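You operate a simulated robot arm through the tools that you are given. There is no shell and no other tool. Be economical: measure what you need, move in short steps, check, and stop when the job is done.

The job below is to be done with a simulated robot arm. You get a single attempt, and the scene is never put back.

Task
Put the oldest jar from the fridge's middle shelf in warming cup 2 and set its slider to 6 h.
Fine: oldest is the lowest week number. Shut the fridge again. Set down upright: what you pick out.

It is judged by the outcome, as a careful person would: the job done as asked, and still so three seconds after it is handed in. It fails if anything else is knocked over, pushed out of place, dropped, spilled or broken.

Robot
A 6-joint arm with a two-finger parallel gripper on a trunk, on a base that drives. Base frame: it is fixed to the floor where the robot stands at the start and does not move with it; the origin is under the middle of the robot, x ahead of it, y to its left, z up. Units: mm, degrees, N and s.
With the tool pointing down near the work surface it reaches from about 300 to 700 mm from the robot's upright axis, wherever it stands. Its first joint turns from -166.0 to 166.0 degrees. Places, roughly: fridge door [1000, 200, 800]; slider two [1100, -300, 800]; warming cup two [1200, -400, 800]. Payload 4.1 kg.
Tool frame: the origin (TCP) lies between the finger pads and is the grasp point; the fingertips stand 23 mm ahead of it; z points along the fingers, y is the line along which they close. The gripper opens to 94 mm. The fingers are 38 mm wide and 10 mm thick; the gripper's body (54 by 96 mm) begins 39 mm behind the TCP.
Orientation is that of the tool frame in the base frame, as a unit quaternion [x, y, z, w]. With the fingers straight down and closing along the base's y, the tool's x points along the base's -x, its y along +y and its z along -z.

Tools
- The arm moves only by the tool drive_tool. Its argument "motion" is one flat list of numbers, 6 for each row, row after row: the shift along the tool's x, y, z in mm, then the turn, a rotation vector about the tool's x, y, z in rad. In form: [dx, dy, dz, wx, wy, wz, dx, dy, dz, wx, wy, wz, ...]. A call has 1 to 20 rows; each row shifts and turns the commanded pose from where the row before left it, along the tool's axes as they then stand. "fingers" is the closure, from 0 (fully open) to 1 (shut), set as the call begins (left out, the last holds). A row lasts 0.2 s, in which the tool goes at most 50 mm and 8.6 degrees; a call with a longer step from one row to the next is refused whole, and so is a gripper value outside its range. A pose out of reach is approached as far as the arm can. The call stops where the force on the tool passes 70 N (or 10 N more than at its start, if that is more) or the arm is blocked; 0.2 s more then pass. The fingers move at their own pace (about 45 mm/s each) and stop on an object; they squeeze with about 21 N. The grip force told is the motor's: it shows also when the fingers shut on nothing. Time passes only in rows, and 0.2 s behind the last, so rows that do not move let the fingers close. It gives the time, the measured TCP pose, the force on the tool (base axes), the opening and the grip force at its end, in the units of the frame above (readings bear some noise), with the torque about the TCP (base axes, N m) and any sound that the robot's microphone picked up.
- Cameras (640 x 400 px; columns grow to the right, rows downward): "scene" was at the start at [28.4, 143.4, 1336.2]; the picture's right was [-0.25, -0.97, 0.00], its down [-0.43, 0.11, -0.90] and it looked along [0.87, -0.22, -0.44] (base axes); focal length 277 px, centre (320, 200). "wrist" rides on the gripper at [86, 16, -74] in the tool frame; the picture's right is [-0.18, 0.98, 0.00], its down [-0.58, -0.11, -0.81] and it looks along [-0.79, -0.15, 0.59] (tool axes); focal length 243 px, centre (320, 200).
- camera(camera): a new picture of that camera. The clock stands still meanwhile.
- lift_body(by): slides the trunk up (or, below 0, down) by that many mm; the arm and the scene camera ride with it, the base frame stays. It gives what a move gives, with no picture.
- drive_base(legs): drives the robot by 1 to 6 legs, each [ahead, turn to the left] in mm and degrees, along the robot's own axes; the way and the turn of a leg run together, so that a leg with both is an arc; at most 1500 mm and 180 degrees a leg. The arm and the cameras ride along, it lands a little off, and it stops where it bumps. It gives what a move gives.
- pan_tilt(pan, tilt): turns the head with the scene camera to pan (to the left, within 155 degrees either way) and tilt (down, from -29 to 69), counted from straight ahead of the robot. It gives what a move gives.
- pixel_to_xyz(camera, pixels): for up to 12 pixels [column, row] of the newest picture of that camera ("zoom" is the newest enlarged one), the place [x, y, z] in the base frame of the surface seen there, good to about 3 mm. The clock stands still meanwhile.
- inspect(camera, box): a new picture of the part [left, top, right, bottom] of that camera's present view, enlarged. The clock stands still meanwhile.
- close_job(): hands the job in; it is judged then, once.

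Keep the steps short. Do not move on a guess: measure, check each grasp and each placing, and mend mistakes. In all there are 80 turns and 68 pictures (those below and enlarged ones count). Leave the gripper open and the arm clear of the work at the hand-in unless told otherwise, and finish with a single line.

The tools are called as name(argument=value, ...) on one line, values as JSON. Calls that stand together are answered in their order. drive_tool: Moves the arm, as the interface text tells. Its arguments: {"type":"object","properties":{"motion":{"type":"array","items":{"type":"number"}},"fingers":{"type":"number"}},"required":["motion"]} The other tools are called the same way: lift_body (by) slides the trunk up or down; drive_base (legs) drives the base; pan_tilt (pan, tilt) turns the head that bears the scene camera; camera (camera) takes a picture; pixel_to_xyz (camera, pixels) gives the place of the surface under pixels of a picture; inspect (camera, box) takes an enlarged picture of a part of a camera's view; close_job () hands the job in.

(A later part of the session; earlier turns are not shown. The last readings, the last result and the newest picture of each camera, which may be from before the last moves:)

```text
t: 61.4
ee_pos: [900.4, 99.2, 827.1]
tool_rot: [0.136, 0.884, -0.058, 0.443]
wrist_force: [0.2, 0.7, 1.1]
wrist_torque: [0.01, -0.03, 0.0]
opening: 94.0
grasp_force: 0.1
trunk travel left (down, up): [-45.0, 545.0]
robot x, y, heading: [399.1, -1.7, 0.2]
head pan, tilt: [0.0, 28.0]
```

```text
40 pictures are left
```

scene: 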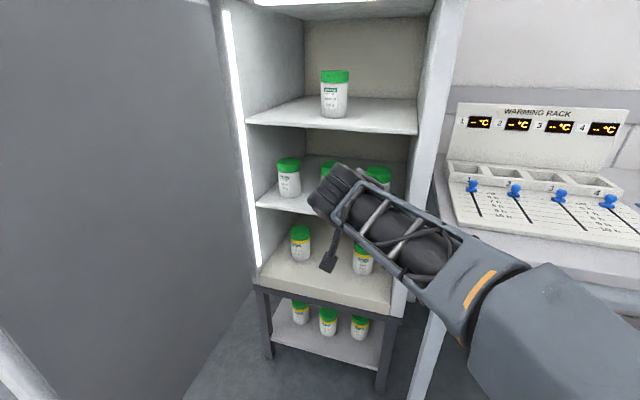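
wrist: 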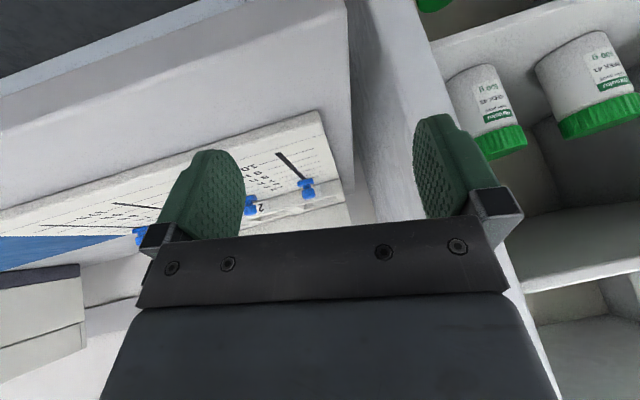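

The hand hides the jar in the scene view, so I'll use the wrist camera. I'll also measure the top shelf's lower edge.

camera(camera="wrist")

pixel_to_xyz(camera="scene", pixels=[[330, 127], [330, 132], [300, 126], [300, 131], [380, 131], [380, 138], [270, 208], [322, 170]])

```text
39 pictures are left
```

wrist: 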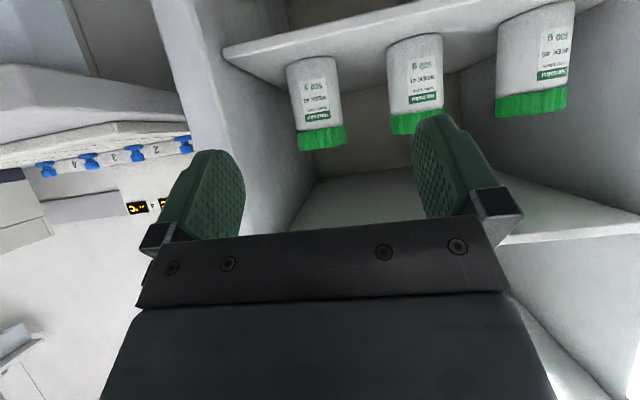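

```text
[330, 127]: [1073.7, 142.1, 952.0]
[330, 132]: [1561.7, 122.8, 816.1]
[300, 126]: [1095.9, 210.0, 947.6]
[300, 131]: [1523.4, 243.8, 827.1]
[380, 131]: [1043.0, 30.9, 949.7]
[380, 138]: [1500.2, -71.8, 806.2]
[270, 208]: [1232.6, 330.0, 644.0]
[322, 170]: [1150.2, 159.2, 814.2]
```

Jar 41 is in the wrist view at about (415, 80). I'll measure its edges and lid.

pixel_to_xyz(camera="wrist", pixels=[[392, 75], [415, 75], [441, 75], [394, 120], [410, 122], [394, 50], [438, 50], [320, 95], [315, 140], [535, 50], [530, 105], [418, 98]])

inspect(camera="wrist", box=[270, 0, 590, 200])

```text
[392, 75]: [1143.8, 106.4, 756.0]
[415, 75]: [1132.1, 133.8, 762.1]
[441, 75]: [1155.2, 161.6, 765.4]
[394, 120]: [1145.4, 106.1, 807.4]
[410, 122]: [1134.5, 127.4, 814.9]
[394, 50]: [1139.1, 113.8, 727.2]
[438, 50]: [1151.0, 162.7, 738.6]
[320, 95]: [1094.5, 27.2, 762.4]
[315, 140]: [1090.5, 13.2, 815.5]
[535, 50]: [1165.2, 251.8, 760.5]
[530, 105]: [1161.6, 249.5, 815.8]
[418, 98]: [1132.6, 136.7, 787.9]
```

```text
2.00 times, centred on (430, 100) of wrist
```

zoom: 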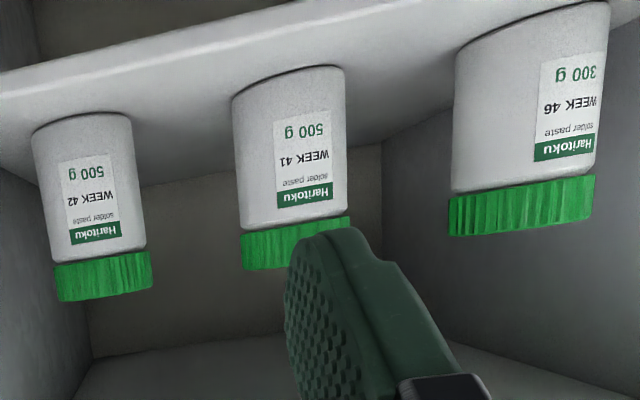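

The labels read 42, 41 and 46, so week 41 is the middle jar. Its centre is (1164, 131), radius 32, lid z≈797–826. I'll grip the lid with the tool pitched 30°. First comes pitch and position, then I'll drive 180 mm ahead to a pre-grasp 130 mm in front.

drive_tool(motion=[0, 0, 0, 0, -0.12, 0, 16.9, 27.2, -21.7, 0, 0, 0, 16.9, 27.2, -21.7, 0, 0, 0])

drive_base(legs=[[180, 0]])

camera(camera="wrist")

```text
t: 62.2
ee_pos: [866.1, 166.9, 820.6]
tool_rot: [0.132, 0.856, -0.066, 0.496]
wrist_force: [0.7, -1.0, -0.9]
wrist_torque: [0.05, 0.01, 0.03]
opening: 93.9
grasp_force: 0.0
trunk travel left (down, up): [-45.0, 545.0]
robot x, y, heading: [401.6, 0.7, 0.2]
head pan, tilt: [0.0, 28.0]
```

```text
t: 63.7
ee_pos: [1045.9, 167.8, 819.7]
tool_rot: [0.131, 0.856, -0.066, 0.496]
wrist_force: [-0.4, -0.7, 0.0]
wrist_torque: [-0.01, 0.02, 0.0]
opening: 94.1
grasp_force: 0.1
trunk travel left (down, up): [-45.0, 545.0]
robot x, y, heading: [582.2, -1.0, -0.2]
head pan, tilt: [0.0, 28.0]
```

```text
37 pictures are left
```

wrist: 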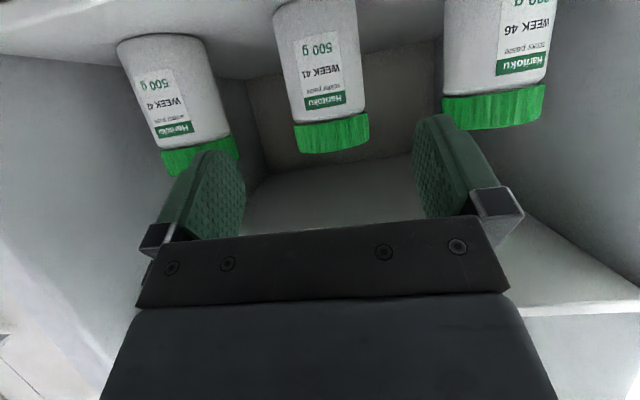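

The jar is lined up between the fingers. A quick measurement of the lid edges will check this before I go in.

pixel_to_xyz(camera="wrist", pixels=[[282, 80], [320, 85], [359, 70], [300, 138], [330, 135], [366, 128], [205, 130], [450, 100]])

```text
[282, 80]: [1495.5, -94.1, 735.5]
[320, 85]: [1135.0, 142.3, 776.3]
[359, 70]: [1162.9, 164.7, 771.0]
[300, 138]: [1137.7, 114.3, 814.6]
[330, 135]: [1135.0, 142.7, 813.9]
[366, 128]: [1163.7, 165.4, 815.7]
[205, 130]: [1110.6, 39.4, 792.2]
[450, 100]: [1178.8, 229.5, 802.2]
```

The lid centre comes out at (1166, 131), so the jar is on the tool's line. I'll advance 121 mm to the grasp point.

drive_tool(motion=[-8, 0, 18.6, 0, 0, 0, -8, 0, 18.6, 0, 0, 0, -8, 0, 18.6, 0, 0, 0, -8, 0, 18.6, 0, 0, 0, -7.5, 0, 18.6, 0, 0, 0, -7.5, 0, 18.6, 0, 0, 0])

camera(camera="wrist")

```text
t: 65.1
ee_pos: [1162.4, 131.3, 805.8]
tool_rot: [0.131, 0.856, -0.065, 0.496]
wrist_force: [-0.2, 0.3, 0.7]
wrist_torque: [0.0, -0.01, 0.0]
opening: 94.1
grasp_force: 0.1
trunk travel left (down, up): [-45.0, 545.0]
robot x, y, heading: [581.7, -0.6, 0.2]
head pan, tilt: [0.0, 28.0]
```

```text
36 pictures are left
```

wrist: 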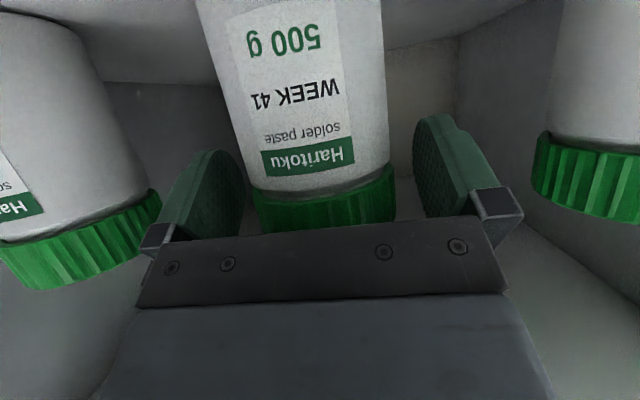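

The week 41 jar's lid lies centred between the fingers. I'll close on it.

drive_tool(motion=[0, 0, 0, 0, 0, 0, 0, 0, 0, 0, 0, 0, 0, 0, 0, 0, 0, 0, 0, 0, 0, 0, 0, 0, 0, 0, 0, 0, 0, 0], fingers=1)

drive_tool(motion=[-6.1, 0, -3.5, 0, 0, 0, -6.1, 0, -3.5, 0, 0, 0])

camera(camera="wrist")

```text
t: 66.3
ee_pos: [1163.5, 132.0, 806.3]
tool_rot: [0.132, 0.856, -0.066, 0.496]
wrist_force: [1.7, 1.5, 1.0]
wrist_torque: [-0.07, -0.01, 0.03]
opening: 67.4
grasp_force: 21.1
trunk travel left (down, up): [-45.0, 545.0]
robot x, y, heading: [582.5, -2.8, 0.1]
head pan, tilt: [0.0, 28.0]
```

```text
t: 66.9
ee_pos: [1162.2, 131.2, 818.4]
tool_rot: [0.131, 0.856, -0.065, 0.495]
wrist_force: [-0.3, 0.2, -5.2]
wrist_torque: [-0.01, 0.01, -0.04]
opening: 67.8
grasp_force: 20.9
trunk travel left (down, up): [-45.0, 545.0]
robot x, y, heading: [582.3, -0.0, -0.1]
head pan, tilt: [0.0, 28.0]
```

```text
35 pictures are left
```

wrist: 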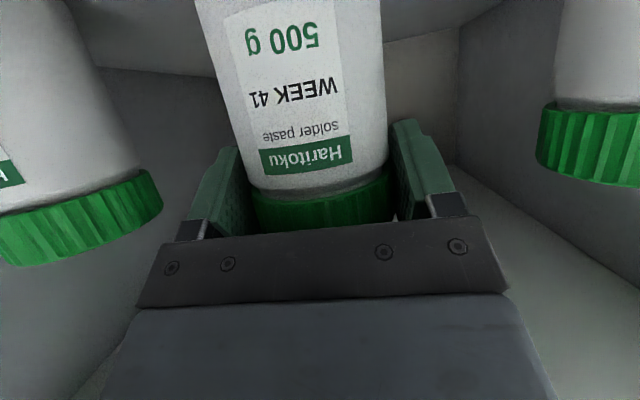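

The jar is held, with 5 N of weight on the tool. I'll withdraw it 110 mm along the shelf with the arm and then back the base out.

drive_tool(motion=[11, 0, -19, 0, 0, 0, 11, 0, -19, 0, 0, 0, 11, 0, -19, 0, 0, 0, 11, 0, -19, 0, 0, 0, 11, 0, -19, 0, 0, 0])

drive_base(legs=[[-230, 0]])

camera(camera="scene")

```text
t: 68.1
ee_pos: [1057.5, 164.1, 819.2]
tool_rot: [0.132, 0.856, -0.066, 0.495]
wrist_force: [-0.7, -0.3, -5.3]
wrist_torque: [-0.02, 0.01, -0.03]
opening: 67.8
grasp_force: 20.8
trunk travel left (down, up): [-45.0, 545.0]
robot x, y, heading: [582.4, -0.0, -0.1]
head pan, tilt: [0.0, 28.0]
```

```text
t: 69.8
ee_pos: [827.2, 163.0, 818.6]
tool_rot: [0.131, 0.856, -0.067, 0.496]
wrist_force: [0.2, -0.1, -6.4]
wrist_torque: [0.02, 0.05, 0.01]
opening: 67.5
grasp_force: 21.1
trunk travel left (down, up): [-45.0, 545.0]
robot x, y, heading: [354.0, 2.3, -0.1]
head pan, tilt: [0.0, 28.0]
```

```text
34 pictures are left
```

scene: 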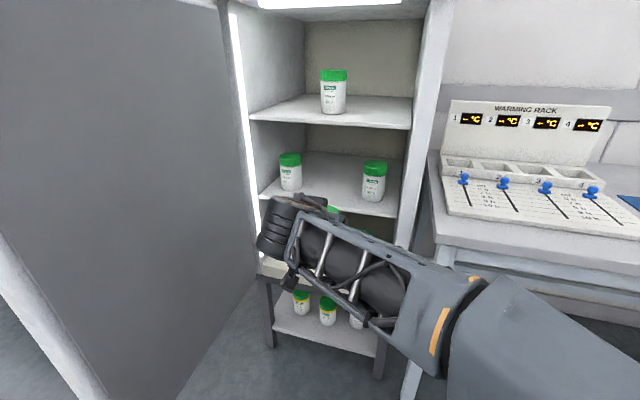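

The jar is out and the others are undisturbed. I'll raise the trunk 250 mm, back off 80, turn right 31° and look at the rack.

lift_body(by=250)

drive_base(legs=[[-80, 0], [0, -31]])

pan_tilt(pan=5, tilt=35)

camera(camera="scene")

```text
t: 72.4
ee_pos: [826.8, 162.8, 1068.2]
tool_rot: [0.132, 0.856, -0.067, 0.495]
wrist_force: [-0.7, -0.3, -4.8]
wrist_torque: [0.01, 0.04, 0.03]
opening: 67.7
grasp_force: 20.9
trunk travel left (down, up): [-295.0, 295.0]
robot x, y, heading: [351.8, 0.8, -0.2]
head pan, tilt: [0.0, 28.0]
```

```text
t: 75.0
ee_pos: [761.3, -108.9, 1069.1]
tool_rot: [0.359, 0.788, -0.198, 0.459]
wrist_force: [-0.3, -0.2, -6.0]
wrist_torque: [0.0, 0.04, 0.01]
opening: 68.0
grasp_force: 20.6
trunk travel left (down, up): [-295.0, 295.0]
robot x, y, heading: [269.1, 0.2, -31.2]
head pan, tilt: [0.0, 28.0]
```

```text
t: 75.7
ee_pos: [760.6, -107.5, 1069.0]
tool_rot: [0.359, 0.789, -0.198, 0.458]
wrist_force: [0.5, 0.0, -4.8]
wrist_torque: [0.02, 0.04, 0.0]
opening: 67.6
grasp_force: 21.2
trunk travel left (down, up): [-295.0, 295.0]
robot x, y, heading: [271.8, 1.7, -31.4]
head pan, tilt: [5.0, 35.0]
```

```text
33 pictures are left
```

scene: 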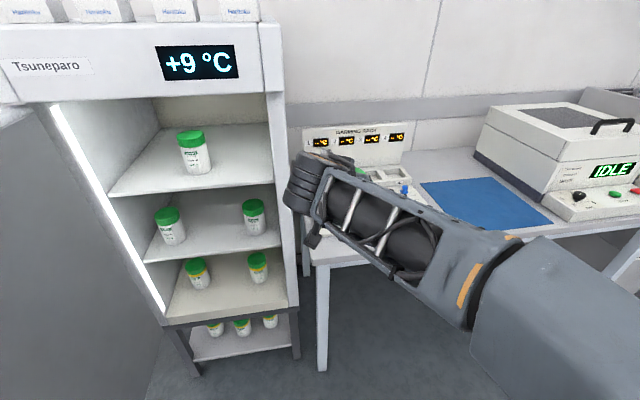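

The hand hides the rack. I'll turn 25° more to the right and pan the head back to get an open view of the wells.

drive_base(legs=[[0, -28]])

pan_tilt(pan=36, tilt=32)

camera(camera="scene")

```text
t: 77.5
ee_pos: [651.8, -327.3, 1068.4]
tool_rot: [0.541, 0.677, -0.304, 0.395]
wrist_force: [0.3, -0.3, -5.8]
wrist_torque: [0.02, 0.04, 0.0]
opening: 67.6
grasp_force: 20.9
trunk travel left (down, up): [-295.0, 295.0]
robot x, y, heading: [270.8, 0.9, -59.6]
head pan, tilt: [5.0, 35.0]
```

```text
t: 78.4
ee_pos: [651.6, -327.1, 1069.8]
tool_rot: [0.54, 0.677, -0.304, 0.396]
wrist_force: [0.2, -0.2, -4.9]
wrist_torque: [0.03, 0.02, 0.01]
opening: 67.4
grasp_force: 21.3
trunk travel left (down, up): [-295.0, 295.0]
robot x, y, heading: [274.8, 1.9, -59.6]
head pan, tilt: [36.0, 32.0]
```

```text
32 pictures are left
```

scene: 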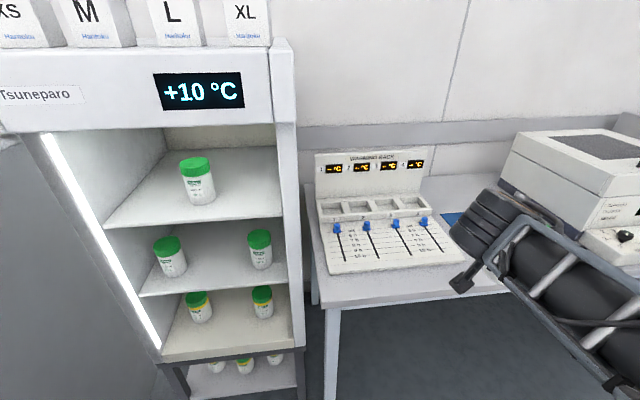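

inspect(camera="scene", box=[305, 145, 465, 275])

```text
3.08 times, centred on (385, 210) of scene
```

zoom: 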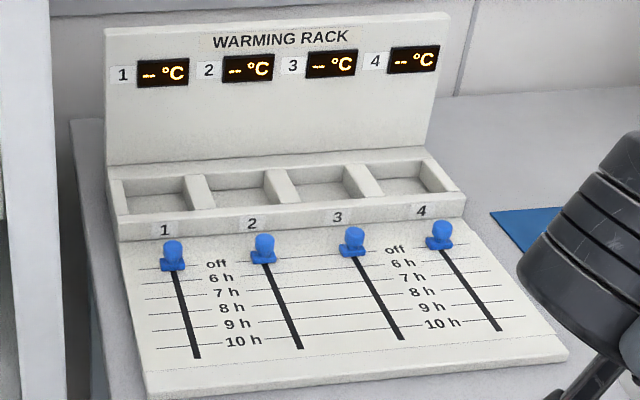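

pixel_to_xyz(camera="zoom", pixels=[[203, 178], [270, 171], [284, 200], [209, 208], [240, 194], [255, 192], [265, 238], [264, 259], [276, 290], [299, 346], [278, 185], [198, 195]])

inspect(camera="scene", box=[340, 210, 400, 265])

```text
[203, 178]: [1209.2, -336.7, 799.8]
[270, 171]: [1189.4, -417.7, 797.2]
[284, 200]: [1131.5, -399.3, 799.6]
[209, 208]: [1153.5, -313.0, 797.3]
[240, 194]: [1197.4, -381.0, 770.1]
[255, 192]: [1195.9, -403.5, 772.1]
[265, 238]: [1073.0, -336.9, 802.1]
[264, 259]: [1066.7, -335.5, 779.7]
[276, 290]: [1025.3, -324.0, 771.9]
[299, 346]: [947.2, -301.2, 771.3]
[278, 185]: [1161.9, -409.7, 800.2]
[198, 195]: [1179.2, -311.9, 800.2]
```

```text
7.27 times, centred on (370, 238) of scene
```

zoom: 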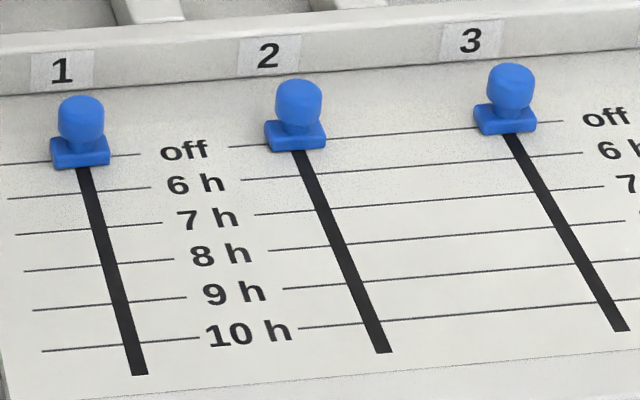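

The wells are only slightly wider than the jar, so I'll zoom in on well 2 for its inner edges. For the slider, the 6 h line meets slot 2 just below the knob.

pixel_to_xyz(camera="zoom", pixels=[[298, 88], [296, 125], [295, 148], [305, 176], [315, 209], [328, 245], [342, 284], [360, 322], [381, 350], [276, 138], [320, 138]])

inspect(camera="scene", box=[345, 180, 390, 220])

```text
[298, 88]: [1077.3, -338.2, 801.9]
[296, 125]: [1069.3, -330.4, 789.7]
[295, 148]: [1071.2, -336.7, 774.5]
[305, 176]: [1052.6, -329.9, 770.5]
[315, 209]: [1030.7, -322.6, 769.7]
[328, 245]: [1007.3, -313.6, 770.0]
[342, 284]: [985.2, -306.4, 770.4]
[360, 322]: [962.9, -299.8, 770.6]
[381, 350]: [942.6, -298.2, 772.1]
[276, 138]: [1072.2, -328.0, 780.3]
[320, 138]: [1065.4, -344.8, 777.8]
```

```text
10.00 times, centred on (368, 200) of scene
```

zoom: 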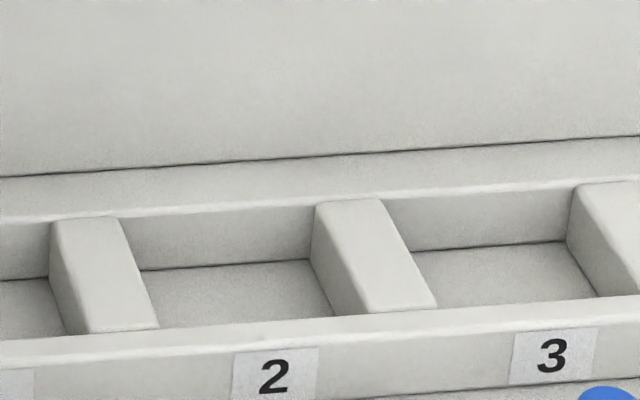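

pixel_to_xyz(camera="zoom", pixels=[[118, 226], [150, 318], [326, 212], [368, 302], [220, 212], [230, 328], [140, 272], [308, 264], [220, 240], [250, 300], [90, 260], [375, 250]])

```text
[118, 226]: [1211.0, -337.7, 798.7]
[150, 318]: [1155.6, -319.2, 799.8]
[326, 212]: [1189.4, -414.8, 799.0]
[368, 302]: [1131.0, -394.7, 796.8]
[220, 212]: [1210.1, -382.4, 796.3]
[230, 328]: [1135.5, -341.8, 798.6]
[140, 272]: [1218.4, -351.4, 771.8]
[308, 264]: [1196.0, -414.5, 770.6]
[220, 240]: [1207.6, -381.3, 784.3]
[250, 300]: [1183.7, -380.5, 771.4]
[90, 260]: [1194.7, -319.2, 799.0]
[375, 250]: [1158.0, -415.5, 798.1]
```

I now have well 2: centre (1172, -366), about 75 mm square, floor z 771, rim 799, yaw about -18.5°. The 6 h line is about 23.7 mm down slot 2 from "off". I'll turn back left and drive towards the rack.

drive_base(legs=[[0, 28.4], [320, 0]])

pan_tilt(pan=5, tilt=40)

camera(camera="scene")

```text
t: 82.0
ee_pos: [1033.5, -276.5, 1070.1]
tool_rot: [0.359, 0.789, -0.198, 0.458]
wrist_force: [0.1, -0.1, -4.6]
wrist_torque: [0.01, 0.04, 0.0]
opening: 67.6
grasp_force: 21.1
trunk travel left (down, up): [-295.0, 295.0]
robot x, y, heading: [544.6, -167.2, -31.6]
head pan, tilt: [36.0, 32.0]
```

```text
t: 82.9
ee_pos: [1035.0, -276.2, 1069.1]
tool_rot: [0.359, 0.789, -0.198, 0.458]
wrist_force: [0.2, -0.3, -5.3]
wrist_torque: [0.04, 0.02, -0.01]
opening: 67.5
grasp_force: 21.0
trunk travel left (down, up): [-295.0, 295.0]
robot x, y, heading: [545.6, -167.6, -31.4]
head pan, tilt: [5.0, 40.0]
```

```text
28 pictures are left
```

scene: 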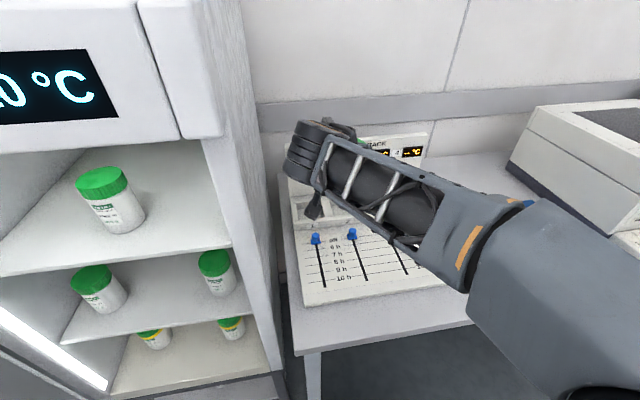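

I'll rotate the tool 29° about the vertical so it faces the rack squarely, then move over well 2 at the present height.

drive_tool(motion=[0, 0, 0, -0.1094, 0.002, -0.0636, 0, 0, 0, -0.1094, 0.002, -0.0636, 0, 0, 0, -0.1094, 0.002, -0.0636, 0, 0, 0, -0.1094, 0.002, -0.0636, -15.6, -8.2, 27, 0, 0, 0, -15.6, -8.2, 27, 0, 0, 0, -15.6, -8.2, 27, 0, 0, 0, -15.6, -8.2, 27, 0, 0, 0, -15.6, -8.2, 27, 0, 0, 0])

camera(camera="wrist")

```text
t: 84.9
ee_pos: [1167.7, -369.3, 1065.7]
tool_rot: [0.151, 0.853, -0.078, 0.494]
wrist_force: [0.9, 0.3, -5.0]
wrist_torque: [0.0, 0.05, 0.02]
opening: 67.7
grasp_force: 21.0
trunk travel left (down, up): [-295.0, 295.0]
robot x, y, heading: [543.2, -166.5, -31.4]
head pan, tilt: [5.0, 40.0]
```

```text
27 pictures are left
```

wrist: 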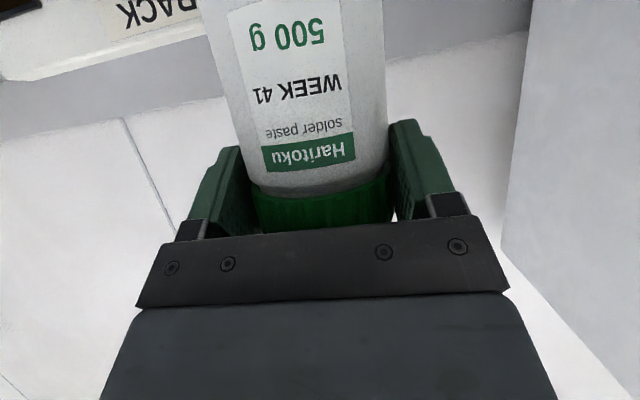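

The jar is steady in the grip. I'll correct 4.5 mm sideways and lower the trunk 155 mm, so the jar bottom is about 20 mm above the rim, then check alignment.

drive_tool(motion=[-0.2, 4.5, 0.4, 0, 0, 0, 0, 0, 0, 0, 0, 0])

lift_body(by=-155)

camera(camera="wrist")

camera(camera="scene")

```text
t: 85.5
ee_pos: [1169.7, -363.4, 1068.0]
tool_rot: [0.15, 0.853, -0.078, 0.494]
wrist_force: [0.4, 0.2, -4.6]
wrist_torque: [0.03, 0.01, 0.02]
opening: 67.3
grasp_force: 21.3
trunk travel left (down, up): [-295.0, 295.0]
robot x, y, heading: [539.2, -163.3, -31.7]
head pan, tilt: [5.0, 40.0]
```

```text
t: 87.3
ee_pos: [1170.3, -363.6, 912.0]
tool_rot: [0.151, 0.853, -0.078, 0.493]
wrist_force: [-0.5, 0.1, -5.7]
wrist_torque: [0.04, 0.03, -0.01]
opening: 67.7
grasp_force: 21.2
trunk travel left (down, up): [-140.0, 450.0]
robot x, y, heading: [546.6, -166.9, -31.4]
head pan, tilt: [5.0, 40.0]
```

```text
26 pictures are left
```

wrist: 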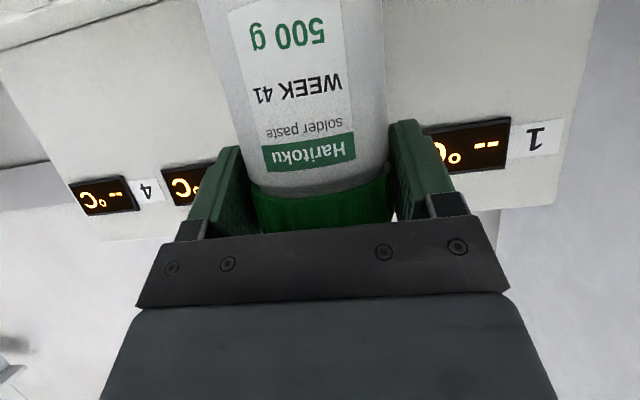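

```text
25 pictures are left
```

scene: 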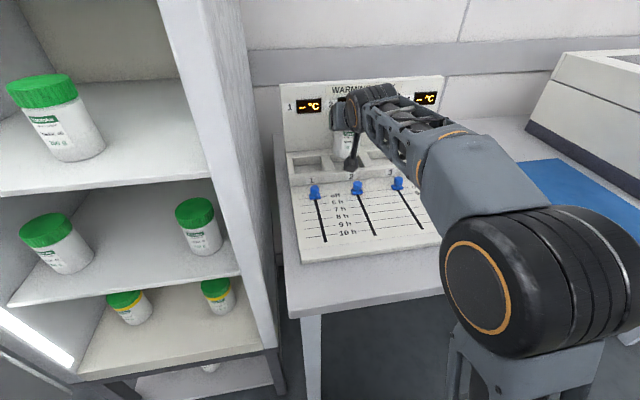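

The jar hangs above cup 2. I'll zoom in to check the jar bottom against the well.

inspect(camera="scene", box=[275, 100, 425, 200])

pixel_to_xyz(camera="zoom", pixels=[[245, 170], [260, 180], [278, 185], [240, 140], [252, 215], [240, 225], [295, 165], [265, 160], [120, 250], [250, 248]])

```text
4.00 times, centred on (350, 150) of scene
```

zoom: 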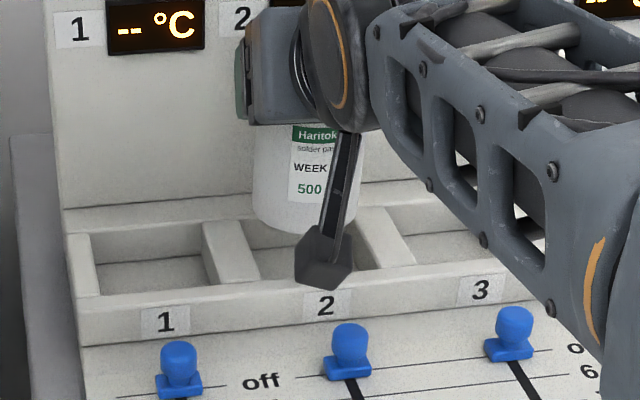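

```text
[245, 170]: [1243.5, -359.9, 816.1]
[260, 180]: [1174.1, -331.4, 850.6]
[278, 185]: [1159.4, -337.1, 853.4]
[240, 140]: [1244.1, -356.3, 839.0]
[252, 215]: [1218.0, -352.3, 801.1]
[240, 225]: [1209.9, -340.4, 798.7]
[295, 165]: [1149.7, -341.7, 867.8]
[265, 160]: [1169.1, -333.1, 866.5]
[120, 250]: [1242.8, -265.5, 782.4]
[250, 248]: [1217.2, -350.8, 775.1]
```

The jar's axis measures (1173, -363) and the well centre is (1172, -366). I'll shift about 2.3 mm and lower 40 mm into the well.

drive_tool(motion=[0, -2.3, 0, 0, 0, 0, 0, 0, 0, 0, 0, 0])

lift_body(by=-40)

inspect(camera="scene", box=[275, 100, 425, 200])

```text
t: 87.9
ee_pos: [1169.5, -366.0, 912.4]
tool_rot: [0.15, 0.853, -0.078, 0.493]
wrist_force: [-0.7, 0.2, -5.4]
wrist_torque: [0.01, 0.02, -0.02]
opening: 67.6
grasp_force: 21.0
trunk travel left (down, up): [-140.0, 450.0]
robot x, y, heading: [545.9, -164.2, -31.6]
head pan, tilt: [5.0, 40.0]
```

```text
t: 88.8
ee_pos: [1170.7, -366.9, 872.8]
tool_rot: [0.149, 0.853, -0.077, 0.494]
wrist_force: [0.5, 0.5, -5.0]
wrist_torque: [0.01, 0.05, 0.01]
opening: 67.5
grasp_force: 21.5
trunk travel left (down, up): [-100.0, 490.0]
robot x, y, heading: [544.8, -163.4, -31.2]
head pan, tilt: [5.0, 40.0]
```

```text
4.00 times, centred on (350, 150) of scene
```

zoom: 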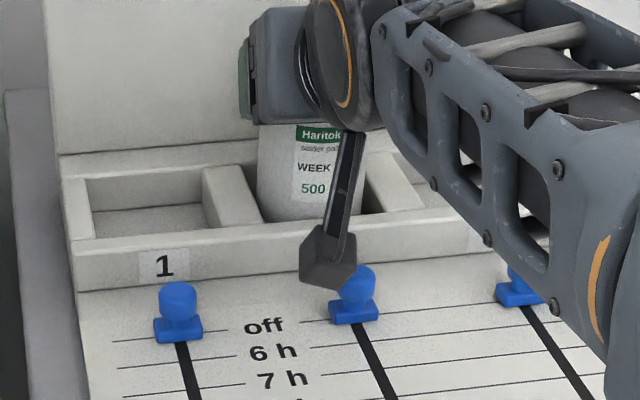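

The jar bottom is inside the well. The wrist camera is close above knob 2, so I'll measure that gap before going lower.

pixel_to_xyz(camera="zoom", pixels=[[334, 284], [305, 275], [350, 280], [325, 260], [360, 272], [368, 285], [335, 289], [352, 262]])

```text
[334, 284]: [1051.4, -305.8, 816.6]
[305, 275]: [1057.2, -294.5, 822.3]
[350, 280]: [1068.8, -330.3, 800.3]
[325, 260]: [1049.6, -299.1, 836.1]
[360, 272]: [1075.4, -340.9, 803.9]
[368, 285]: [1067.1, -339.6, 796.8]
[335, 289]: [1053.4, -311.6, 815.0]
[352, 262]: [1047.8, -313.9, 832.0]
```

The camera bottom is at z 815 and about 6 mm to the left of the knob, so it will pass beside the knob. I'll lower in small steps and watch the force.

drive_tool(motion=[2.6, 0, 1.5, 0, 0, 0, 2.6, 0, 1.5, 0, 0, 0, 2.6, 0, 1.5, 0, 0, 0, 0, 0, 0, 0, 0, 0])

drive_tool(motion=[0.87, 0, 0.5, 0, 0, 0, 0.87, 0, 0.5, 0, 0, 0, 0, 0, 0, 0, 0, 0])

inspect(camera="scene", box=[275, 100, 425, 200])

```text
t: 89.8
ee_pos: [1169.1, -366.2, 864.5]
tool_rot: [0.151, 0.853, -0.078, 0.493]
wrist_force: [0.1, -0.1, -5.9]
wrist_torque: [0.03, 0.0, 0.01]
opening: 67.6
grasp_force: 21.2
trunk travel left (down, up): [-100.0, 490.0]
robot x, y, heading: [543.7, -168.2, -31.8]
head pan, tilt: [5.0, 40.0]
```

```text
t: 90.5
ee_pos: [1169.2, -365.7, 862.7]
tool_rot: [0.15, 0.853, -0.078, 0.494]
wrist_force: [0.0, -1.1, -3.5]
wrist_torque: [-0.07, 0.0, -0.02]
opening: 67.6
grasp_force: 20.8
trunk travel left (down, up): [-100.0, 490.0]
robot x, y, heading: [543.5, -167.1, -31.4]
head pan, tilt: [5.0, 40.0]
```

```text
4.00 times, centred on (350, 150) of scene
```

zoom: 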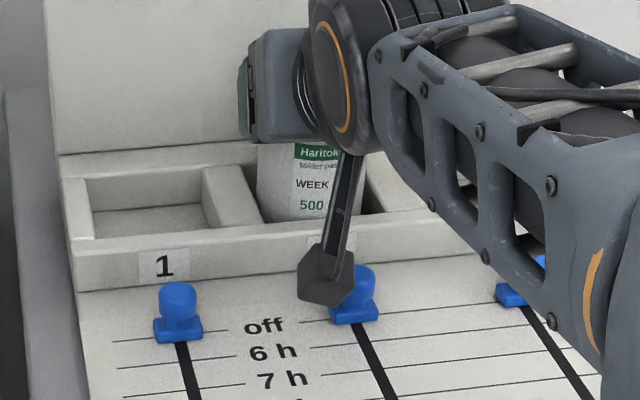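

The weight reading fell from 5.9 to 3.5 N, so the jar is touching down. I'll go 0.5–1 mm more and then check.

drive_tool(motion=[0.7, 0, 0.4, 0, 0, 0, 0, 0, 0, 0, 0, 0])

```text
t: 91.2
ee_pos: [1167.5, -364.7, 861.1]
tool_rot: [0.151, 0.853, -0.078, 0.494]
wrist_force: [0.9, -0.5, -1.4]
wrist_torque: [-0.1, -0.06, 0.0]
opening: 67.7
grasp_force: 20.6
trunk travel left (down, up): [-100.0, 490.0]
robot x, y, heading: [545.0, -166.9, -31.8]
head pan, tilt: [5.0, 40.0]
```

The jar is seated. I'll open the fingers and retreat back and up along the tool.

drive_tool(motion=[0, 0, 0, 0, 0, 0, 0, 0, 0, 0, 0, 0, 0, 0, 0, 0, 0, 0, 0, 0, 0, 0, 0, 0], fingers=0)

drive_tool(motion=[0, 0, -15, 0, 0, 0, 0, 0, -25, 0, 0, 0, 0, 0, -30, 0, 0, 0, 0, 0, -30, 0, 0, 0])

camera(camera="wrist")

inspect(camera="scene", box=[275, 70, 455, 250])

```text
t: 92.2
ee_pos: [1167.8, -365.6, 861.4]
tool_rot: [0.15, 0.853, -0.078, 0.494]
wrist_force: [-0.4, -1.0, 0.7]
wrist_torque: [0.02, 0.03, -0.01]
opening: 94.0
grasp_force: 0.0
trunk travel left (down, up): [-100.0, 490.0]
robot x, y, heading: [544.7, -164.6, -31.4]
head pan, tilt: [5.0, 40.0]
```

```text
t: 93.2
ee_pos: [1085.9, -336.5, 911.6]
tool_rot: [0.149, 0.853, -0.077, 0.494]
wrist_force: [0.4, 0.2, 0.4]
wrist_torque: [0.0, -0.02, 0.0]
opening: 94.3
grasp_force: 0.1
trunk travel left (down, up): [-100.0, 490.0]
robot x, y, heading: [544.2, -164.8, -31.4]
head pan, tilt: [5.0, 40.0]
```

```text
21 pictures are left
```

wrist: 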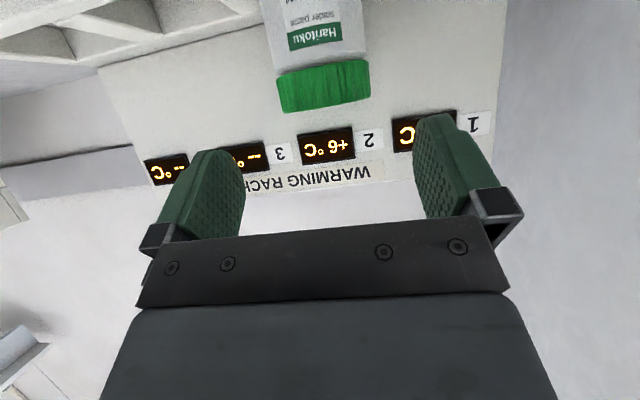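

```text
2.22 times, centred on (365, 160) of scene
```

zoom: 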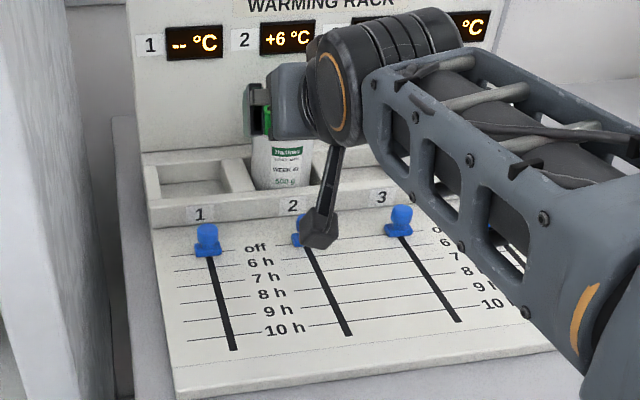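

Display 2 now reads +6 °C and the jar stands upright in cup 2. Next is the slider. I'll tilt the tool to 70° down and back off slightly so I can see knob 2.

drive_tool(motion=[0, 0, -20, 0, 0.1396, 0, 0, 0, -10, 0, 0.1396, 0, 0, 0, 0, 0, 0.1396, 0, 0, 0, 0, 0, 0.1396, 0, 0, 0, 0, 0, 0.1396, 0])

inspect(camera="scene", box=[275, 70, 455, 250])

camera(camera="wrist")

```text
t: 94.3
ee_pos: [1063.0, -327.6, 926.6]
tool_rot: [0.168, 0.971, -0.021, 0.171]
wrist_force: [-0.5, -0.2, -0.3]
wrist_torque: [0.01, -0.02, 0.04]
opening: 93.9
grasp_force: 0.0
trunk travel left (down, up): [-100.0, 490.0]
robot x, y, heading: [545.0, -169.5, -31.5]
head pan, tilt: [5.0, 40.0]
```

```text
2.22 times, centred on (365, 160) of scene
```

zoom: 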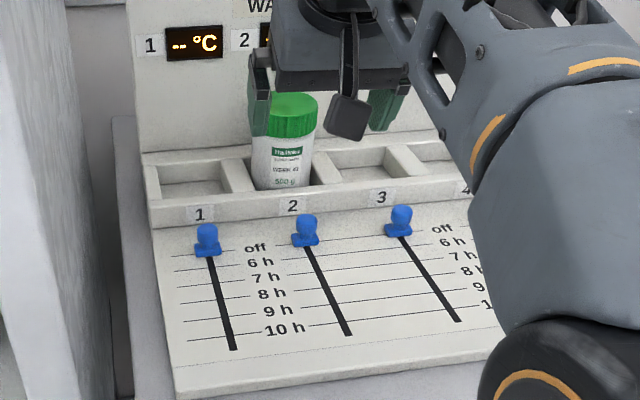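

```text
18 pictures are left
```

wrist: 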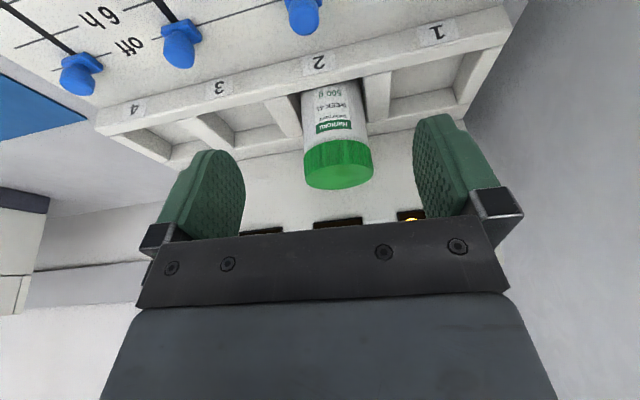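

pixel_to_xyz(camera="zoom", pixels=[[306, 218], [306, 228], [298, 225], [314, 225], [305, 243], [293, 240], [317, 238], [308, 255], [315, 270], [208, 228], [401, 210], [290, 105]])

```text
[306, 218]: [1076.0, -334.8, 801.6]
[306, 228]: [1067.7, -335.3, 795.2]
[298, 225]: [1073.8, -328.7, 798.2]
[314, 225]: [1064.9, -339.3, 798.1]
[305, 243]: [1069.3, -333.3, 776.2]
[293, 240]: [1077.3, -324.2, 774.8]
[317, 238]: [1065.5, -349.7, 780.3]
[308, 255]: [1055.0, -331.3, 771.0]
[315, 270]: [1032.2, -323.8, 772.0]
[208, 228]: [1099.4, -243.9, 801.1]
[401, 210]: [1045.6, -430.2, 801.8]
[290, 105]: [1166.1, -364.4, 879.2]
```

Knob 2's head is centred at (1076, -338), top z 802. I'll lower the open fingers around it to TCP z≈809.

drive_tool(motion=[6, -1.54, 22.9, 0, 0, 0, 6, -1.54, 22.9, 0, 0, 0, 6, -1.54, 22.9, 0, 0, 0, 6, -1.54, 22.9, 0, 0, 0, 6, -1.54, 22.7, 0, 0, 0, 0, 0, 0, 0, 0, 0])

inspect(camera="scene", box=[275, 70, 455, 250])

inspect(camera="wrist", box=[140, 0, 500, 240])

```text
t: 95.8
ee_pos: [1071.9, -339.4, 808.8]
tool_rot: [0.168, 0.97, -0.021, 0.172]
wrist_force: [0.8, 0.0, -0.5]
wrist_torque: [0.01, 0.01, 0.03]
opening: 94.0
grasp_force: 0.1
trunk travel left (down, up): [-100.0, 490.0]
robot x, y, heading: [543.4, -168.2, -31.6]
head pan, tilt: [5.0, 40.0]
```

```text
2.22 times, centred on (365, 160) of scene
```

zoom: 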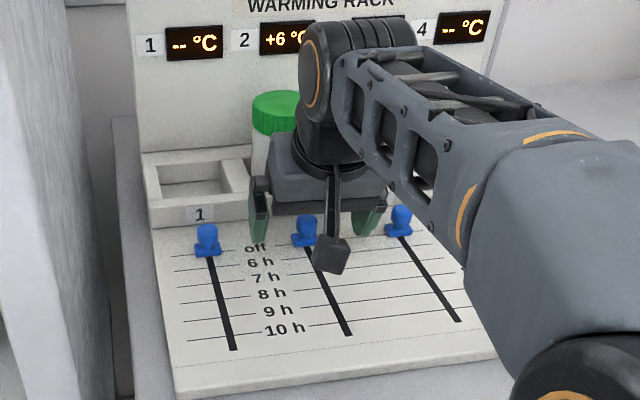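

```text
1.67 times, centred on (320, 120) of wrist
```

zoom: 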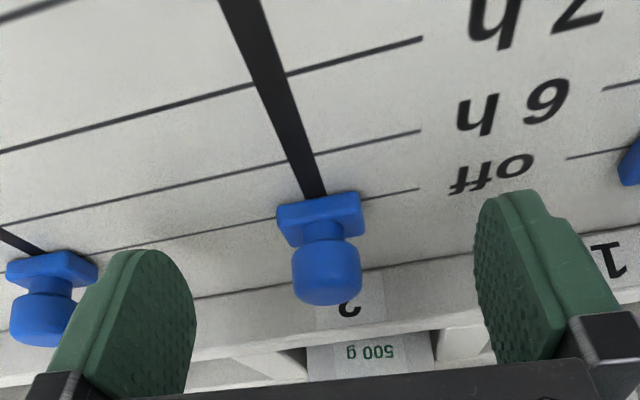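

The knob sits centred between the fingers. I'll close gently and check.

drive_tool(motion=[0, 0, 0, 0, 0, 0, 0, 0, 0, 0, 0, 0, 0, 0, 0, 0, 0, 0, 0, 0, 0, 0, 0, 0, 0, 0, 0, 0, 0, 0, 0, 0, 0, 0, 0, 0], fingers=1)

inspect(camera="wrist", box=[140, 0, 500, 240])

```text
t: 97.2
ee_pos: [1073.0, -336.4, 809.2]
tool_rot: [0.167, 0.971, -0.02, 0.173]
wrist_force: [4.8, 15.1, 0.5]
wrist_torque: [-0.21, 0.05, 0.1]
opening: 20.7
grasp_force: 44.9
trunk travel left (down, up): [-100.0, 490.0]
robot x, y, heading: [546.2, -163.3, -31.5]
head pan, tilt: [5.0, 40.0]
```

```text
1.67 times, centred on (320, 120) of wrist
```

zoom: 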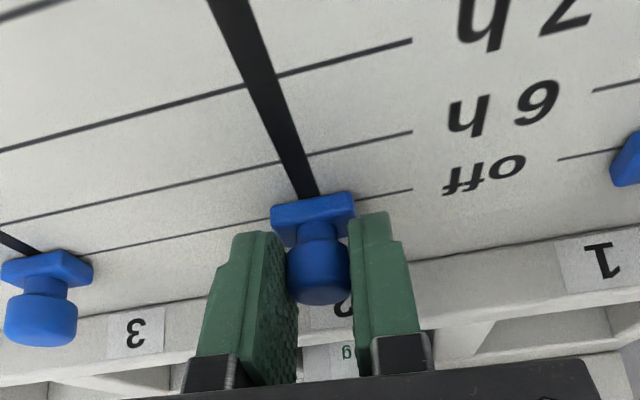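

The knob is gripped at 20.7 mm. I'll ease the side force and draw the slider 24 mm along the slot.

drive_tool(motion=[0, 1.5, 0, 0, 0, 0, 3.77, -0.07, -1.36, 0, 0, 0, 3.77, -0.07, -1.36, 0, 0, 0, 3.77, -0.07, -1.36, 0, 0, 0, 3.77, -0.07, -1.36, 0, 0, 0, 3.77, -0.07, -1.36, 0, 0, 0, 3.77, -0.07, -1.36, 0, 0, 0, 0, 0, 0, 0, 0, 0])

inspect(camera="wrist", box=[140, 0, 500, 240])

```text
t: 99.0
ee_pos: [1048.2, -329.9, 809.3]
tool_rot: [0.167, 0.97, -0.022, 0.172]
wrist_force: [0.1, 2.1, -7.5]
wrist_torque: [-0.44, -0.08, -0.05]
opening: 20.5
grasp_force: 44.9
trunk travel left (down, up): [-100.0, 490.0]
robot x, y, heading: [545.2, -166.3, -31.7]
head pan, tilt: [5.0, 40.0]
```

```text
1.67 times, centred on (320, 120) of wrist
```

zoom: 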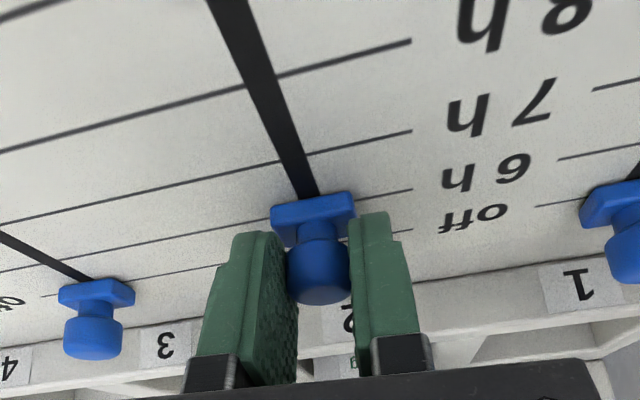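

The knob now stands on the 6 h line exactly as it stood on "off" before. I'll release and rise.

drive_tool(motion=[0, 0, 0, 0, 0, 0, 0, 0, 0, 0, 0, 0, 0, 0, 0, 0, 0, 0, 0, 0, 0, 0, 0, 0], fingers=0)

drive_tool(motion=[0, 0, -20, 0, 0, 0, 0, 0, -40, 0, 0, 0, 0, 0, -40, 0, 0, 0, 0, 0, -40, 0, 0, 0])

inspect(camera="scene", box=[275, 70, 455, 250])

```text
t: 100.0
ee_pos: [1049.3, -329.0, 809.2]
tool_rot: [0.167, 0.971, -0.021, 0.172]
wrist_force: [-0.1, 0.7, 0.3]
wrist_torque: [-0.04, 0.01, -0.02]
opening: 94.0
grasp_force: 0.0
trunk travel left (down, up): [-100.0, 490.0]
robot x, y, heading: [547.0, -165.0, -31.6]
head pan, tilt: [5.0, 40.0]
```

```text
t: 101.0
ee_pos: [1003.5, -313.8, 940.4]
tool_rot: [0.167, 0.97, -0.021, 0.173]
wrist_force: [0.6, -0.6, -0.5]
wrist_torque: [-0.01, 0.02, -0.01]
opening: 94.0
grasp_force: 0.1
trunk travel left (down, up): [-100.0, 490.0]
robot x, y, heading: [545.7, -167.7, -31.4]
head pan, tilt: [5.0, 40.0]
```

```text
2.22 times, centred on (365, 160) of scene
```

zoom: 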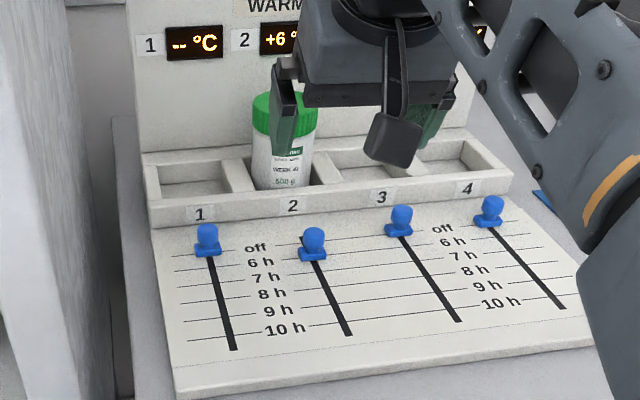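

Slider 2 is at 6 h, the others are at "off" and the jar is upright. Now I'll shut the fridge. I'll raise the trunk, back off, and move to the middle in front of the fridge to hook the open door from its outer side.

lift_body(by=370)

drive_base(legs=[[-330, 0], [0, 84.5], [92, 0], [0, -23]])

drive_tool(motion=[0, 0, 0, 0, 0.117, 0, 0, 0, 0, 0, 0.117, 0, 0, 0, 0, 0, 0.117, 0], fingers=1)

pan_tilt(pan=5, tilt=40)

camera(camera="scene")

```text
t: 104.5
ee_pos: [1002.6, -313.7, 1311.2]
tool_rot: [0.168, 0.97, -0.021, 0.172]
wrist_force: [-0.4, 0.0, 0.7]
wrist_torque: [0.03, -0.01, -0.01]
opening: 93.9
grasp_force: 0.0
trunk travel left (down, up): [-470.0, 120.0]
robot x, y, heading: [546.6, -170.9, -31.6]
head pan, tilt: [5.0, 40.0]
```

```text
t: 112.2
ee_pos: [667.9, 408.2, 1311.6]
tool_rot: [-0.348, 0.921, 0.068, 0.16]
wrist_force: [0.5, 0.2, -0.1]
wrist_torque: [0.0, -0.01, 0.02]
opening: 94.1
grasp_force: 0.0
trunk travel left (down, up): [-470.0, 120.0]
robot x, y, heading: [321.3, 75.1, 29.5]
head pan, tilt: [5.0, 40.0]
```

```text
t: 113.0
ee_pos: [668.4, 408.2, 1310.7]
tool_rot: [-0.356, 0.934, 0.007, -0.005]
wrist_force: [0.0, -0.2, -0.2]
wrist_torque: [-0.01, 0.0, -0.02]
opening: 23.0
grasp_force: 0.0
trunk travel left (down, up): [-470.0, 120.0]
robot x, y, heading: [320.1, 81.6, 29.5]
head pan, tilt: [5.0, 40.0]
```

```text
t: 113.6
ee_pos: [668.3, 407.9, 1310.8]
tool_rot: [-0.356, 0.934, 0.007, -0.004]
wrist_force: [0.5, 0.0, 0.1]
wrist_torque: [-0.02, -0.01, 0.01]
opening: 0.0
grasp_force: 21.4
trunk travel left (down, up): [-470.0, 120.0]
robot x, y, heading: [320.8, 77.1, 29.4]
head pan, tilt: [5.0, 40.0]
```

```text
12 pictures are left
```

scene: 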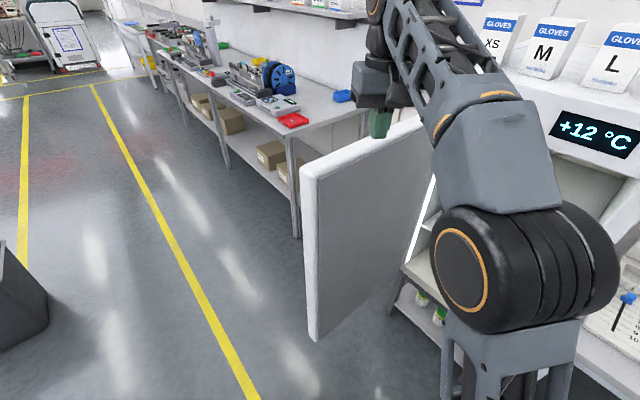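

The door edge shows near (305, 165). I'll measure the door's top edge now.

pixel_to_xyz(camera="scene", pixels=[[310, 160], [301, 170], [316, 174], [340, 150], [355, 152], [312, 250], [345, 143], [400, 130]])

```text
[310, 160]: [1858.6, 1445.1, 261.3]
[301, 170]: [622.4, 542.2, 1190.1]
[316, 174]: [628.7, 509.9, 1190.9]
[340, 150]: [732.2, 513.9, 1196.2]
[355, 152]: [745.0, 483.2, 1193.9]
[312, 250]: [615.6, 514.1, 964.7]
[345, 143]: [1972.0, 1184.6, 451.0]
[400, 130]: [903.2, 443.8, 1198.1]
```

The door is about 87° open, with its outer corner at (622, 542). I'll go over the door top to its outer side at (704, 584) and lower the closed fingers to z 1176.

drive_tool(motion=[-36.7, 27.5, 0, 0, 0, 0, -36.7, 27.5, 0, 0, 0, 0, -36.7, 27.5, 0, 0, 0, 0, -36.7, 27.5, 0, 0, 0, 0, 0, 0, 0, 0, 0, 0])

drive_tool(motion=[0, 0, 45, 0, 0, 0, 0, 0, 45, 0, 0, 0, 0, 0, 44, 0, 0, 0, 0, 0, 0, 0, 0, 0])

camera(camera="scene")

```text
t: 114.8
ee_pos: [668.0, 539.3, 1248.6]
tool_rot: [-0.356, 0.934, 0.007, -0.003]
wrist_force: [0.7, -0.5, 0.5]
wrist_torque: [-0.03, -0.02, -0.03]
opening: 0.0
grasp_force: 20.9
out of reach, approached as far as the arm can: row 1, 2, 3, 4
trunk travel left (down, up): [-470.0, 120.0]
robot x, y, heading: [321.9, 80.5, 29.5]
head pan, tilt: [5.0, 40.0]
```

```text
t: 115.3
ee_pos: [666.3, 539.3, 1221.0]
tool_rot: [-0.356, 0.934, 0.022, 0.02]
wrist_force: [2.5, 1.5, 29.4]
wrist_torque: [-0.51, 0.21, -0.14]
opening: 0.0
grasp_force: 21.3
trunk travel left (down, up): [-470.0, 120.0]
robot x, y, heading: [320.7, 77.4, 29.6]
head pan, tilt: [5.0, 40.0]
stopped in row 2: the force on the tool passed its limit (the readings are from after the stop); the commanded pose is now the measured one
```

```text
11 pictures are left
```

scene: 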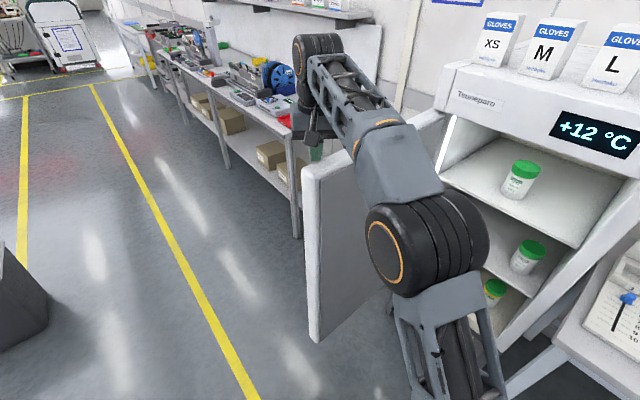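

I was out of reach at that height, so the fingers are resting on the door top (30 N). I'll rise off it with the trunk by 110, lower the arm relative to it, and then move further outward.

lift_body(by=110)

drive_tool(motion=[0, 0, 45, 0, 0, 0, 0, 0, 45, 0, 0, 0, -14.3, 10, 0, 0, 0, 0, -14.3, 10, 0, 0, 0, 0, -12, 9, 0, 0, 0, 0, 0, 0, 0, 0, 0, 0])

```text
t: 116.7
ee_pos: [668.2, 538.2, 1327.5]
tool_rot: [-0.357, 0.934, 0.019, 0.014]
wrist_force: [-0.6, 0.0, -0.1]
wrist_torque: [0.01, -0.02, 0.01]
opening: 0.3
grasp_force: 20.5
trunk travel left (down, up): [-580.0, 10.0]
robot x, y, heading: [316.5, 81.3, 29.1]
head pan, tilt: [5.0, 40.0]
```

```text
t: 118.1
ee_pos: [679.7, 592.3, 1240.3]
tool_rot: [-0.357, 0.934, 0.019, 0.014]
wrist_force: [-0.3, -0.5, 0.8]
wrist_torque: [0.0, 0.02, -0.01]
opening: 0.0
grasp_force: 20.8
trunk travel left (down, up): [-580.0, 10.0]
robot x, y, heading: [321.2, 76.6, 29.3]
head pan, tilt: [5.0, 40.0]
```

Reached (680, 592), which is 62 mm outside the door face. I'll lower 64 mm to z 1176.

drive_tool(motion=[0, 0, 32, 0, 0, 0, 0, 0, 32, 0, 0, 0, 0, 0, 0, 0, 0, 0])

```text
t: 118.9
ee_pos: [681.8, 594.4, 1175.3]
tool_rot: [-0.356, 0.934, 0.019, 0.015]
wrist_force: [-0.3, 0.0, -0.3]
wrist_torque: [0.0, 0.0, 0.02]
opening: 0.0
grasp_force: 21.1
trunk travel left (down, up): [-580.0, 10.0]
robot x, y, heading: [320.4, 81.1, 29.9]
head pan, tilt: [5.0, 40.0]
```

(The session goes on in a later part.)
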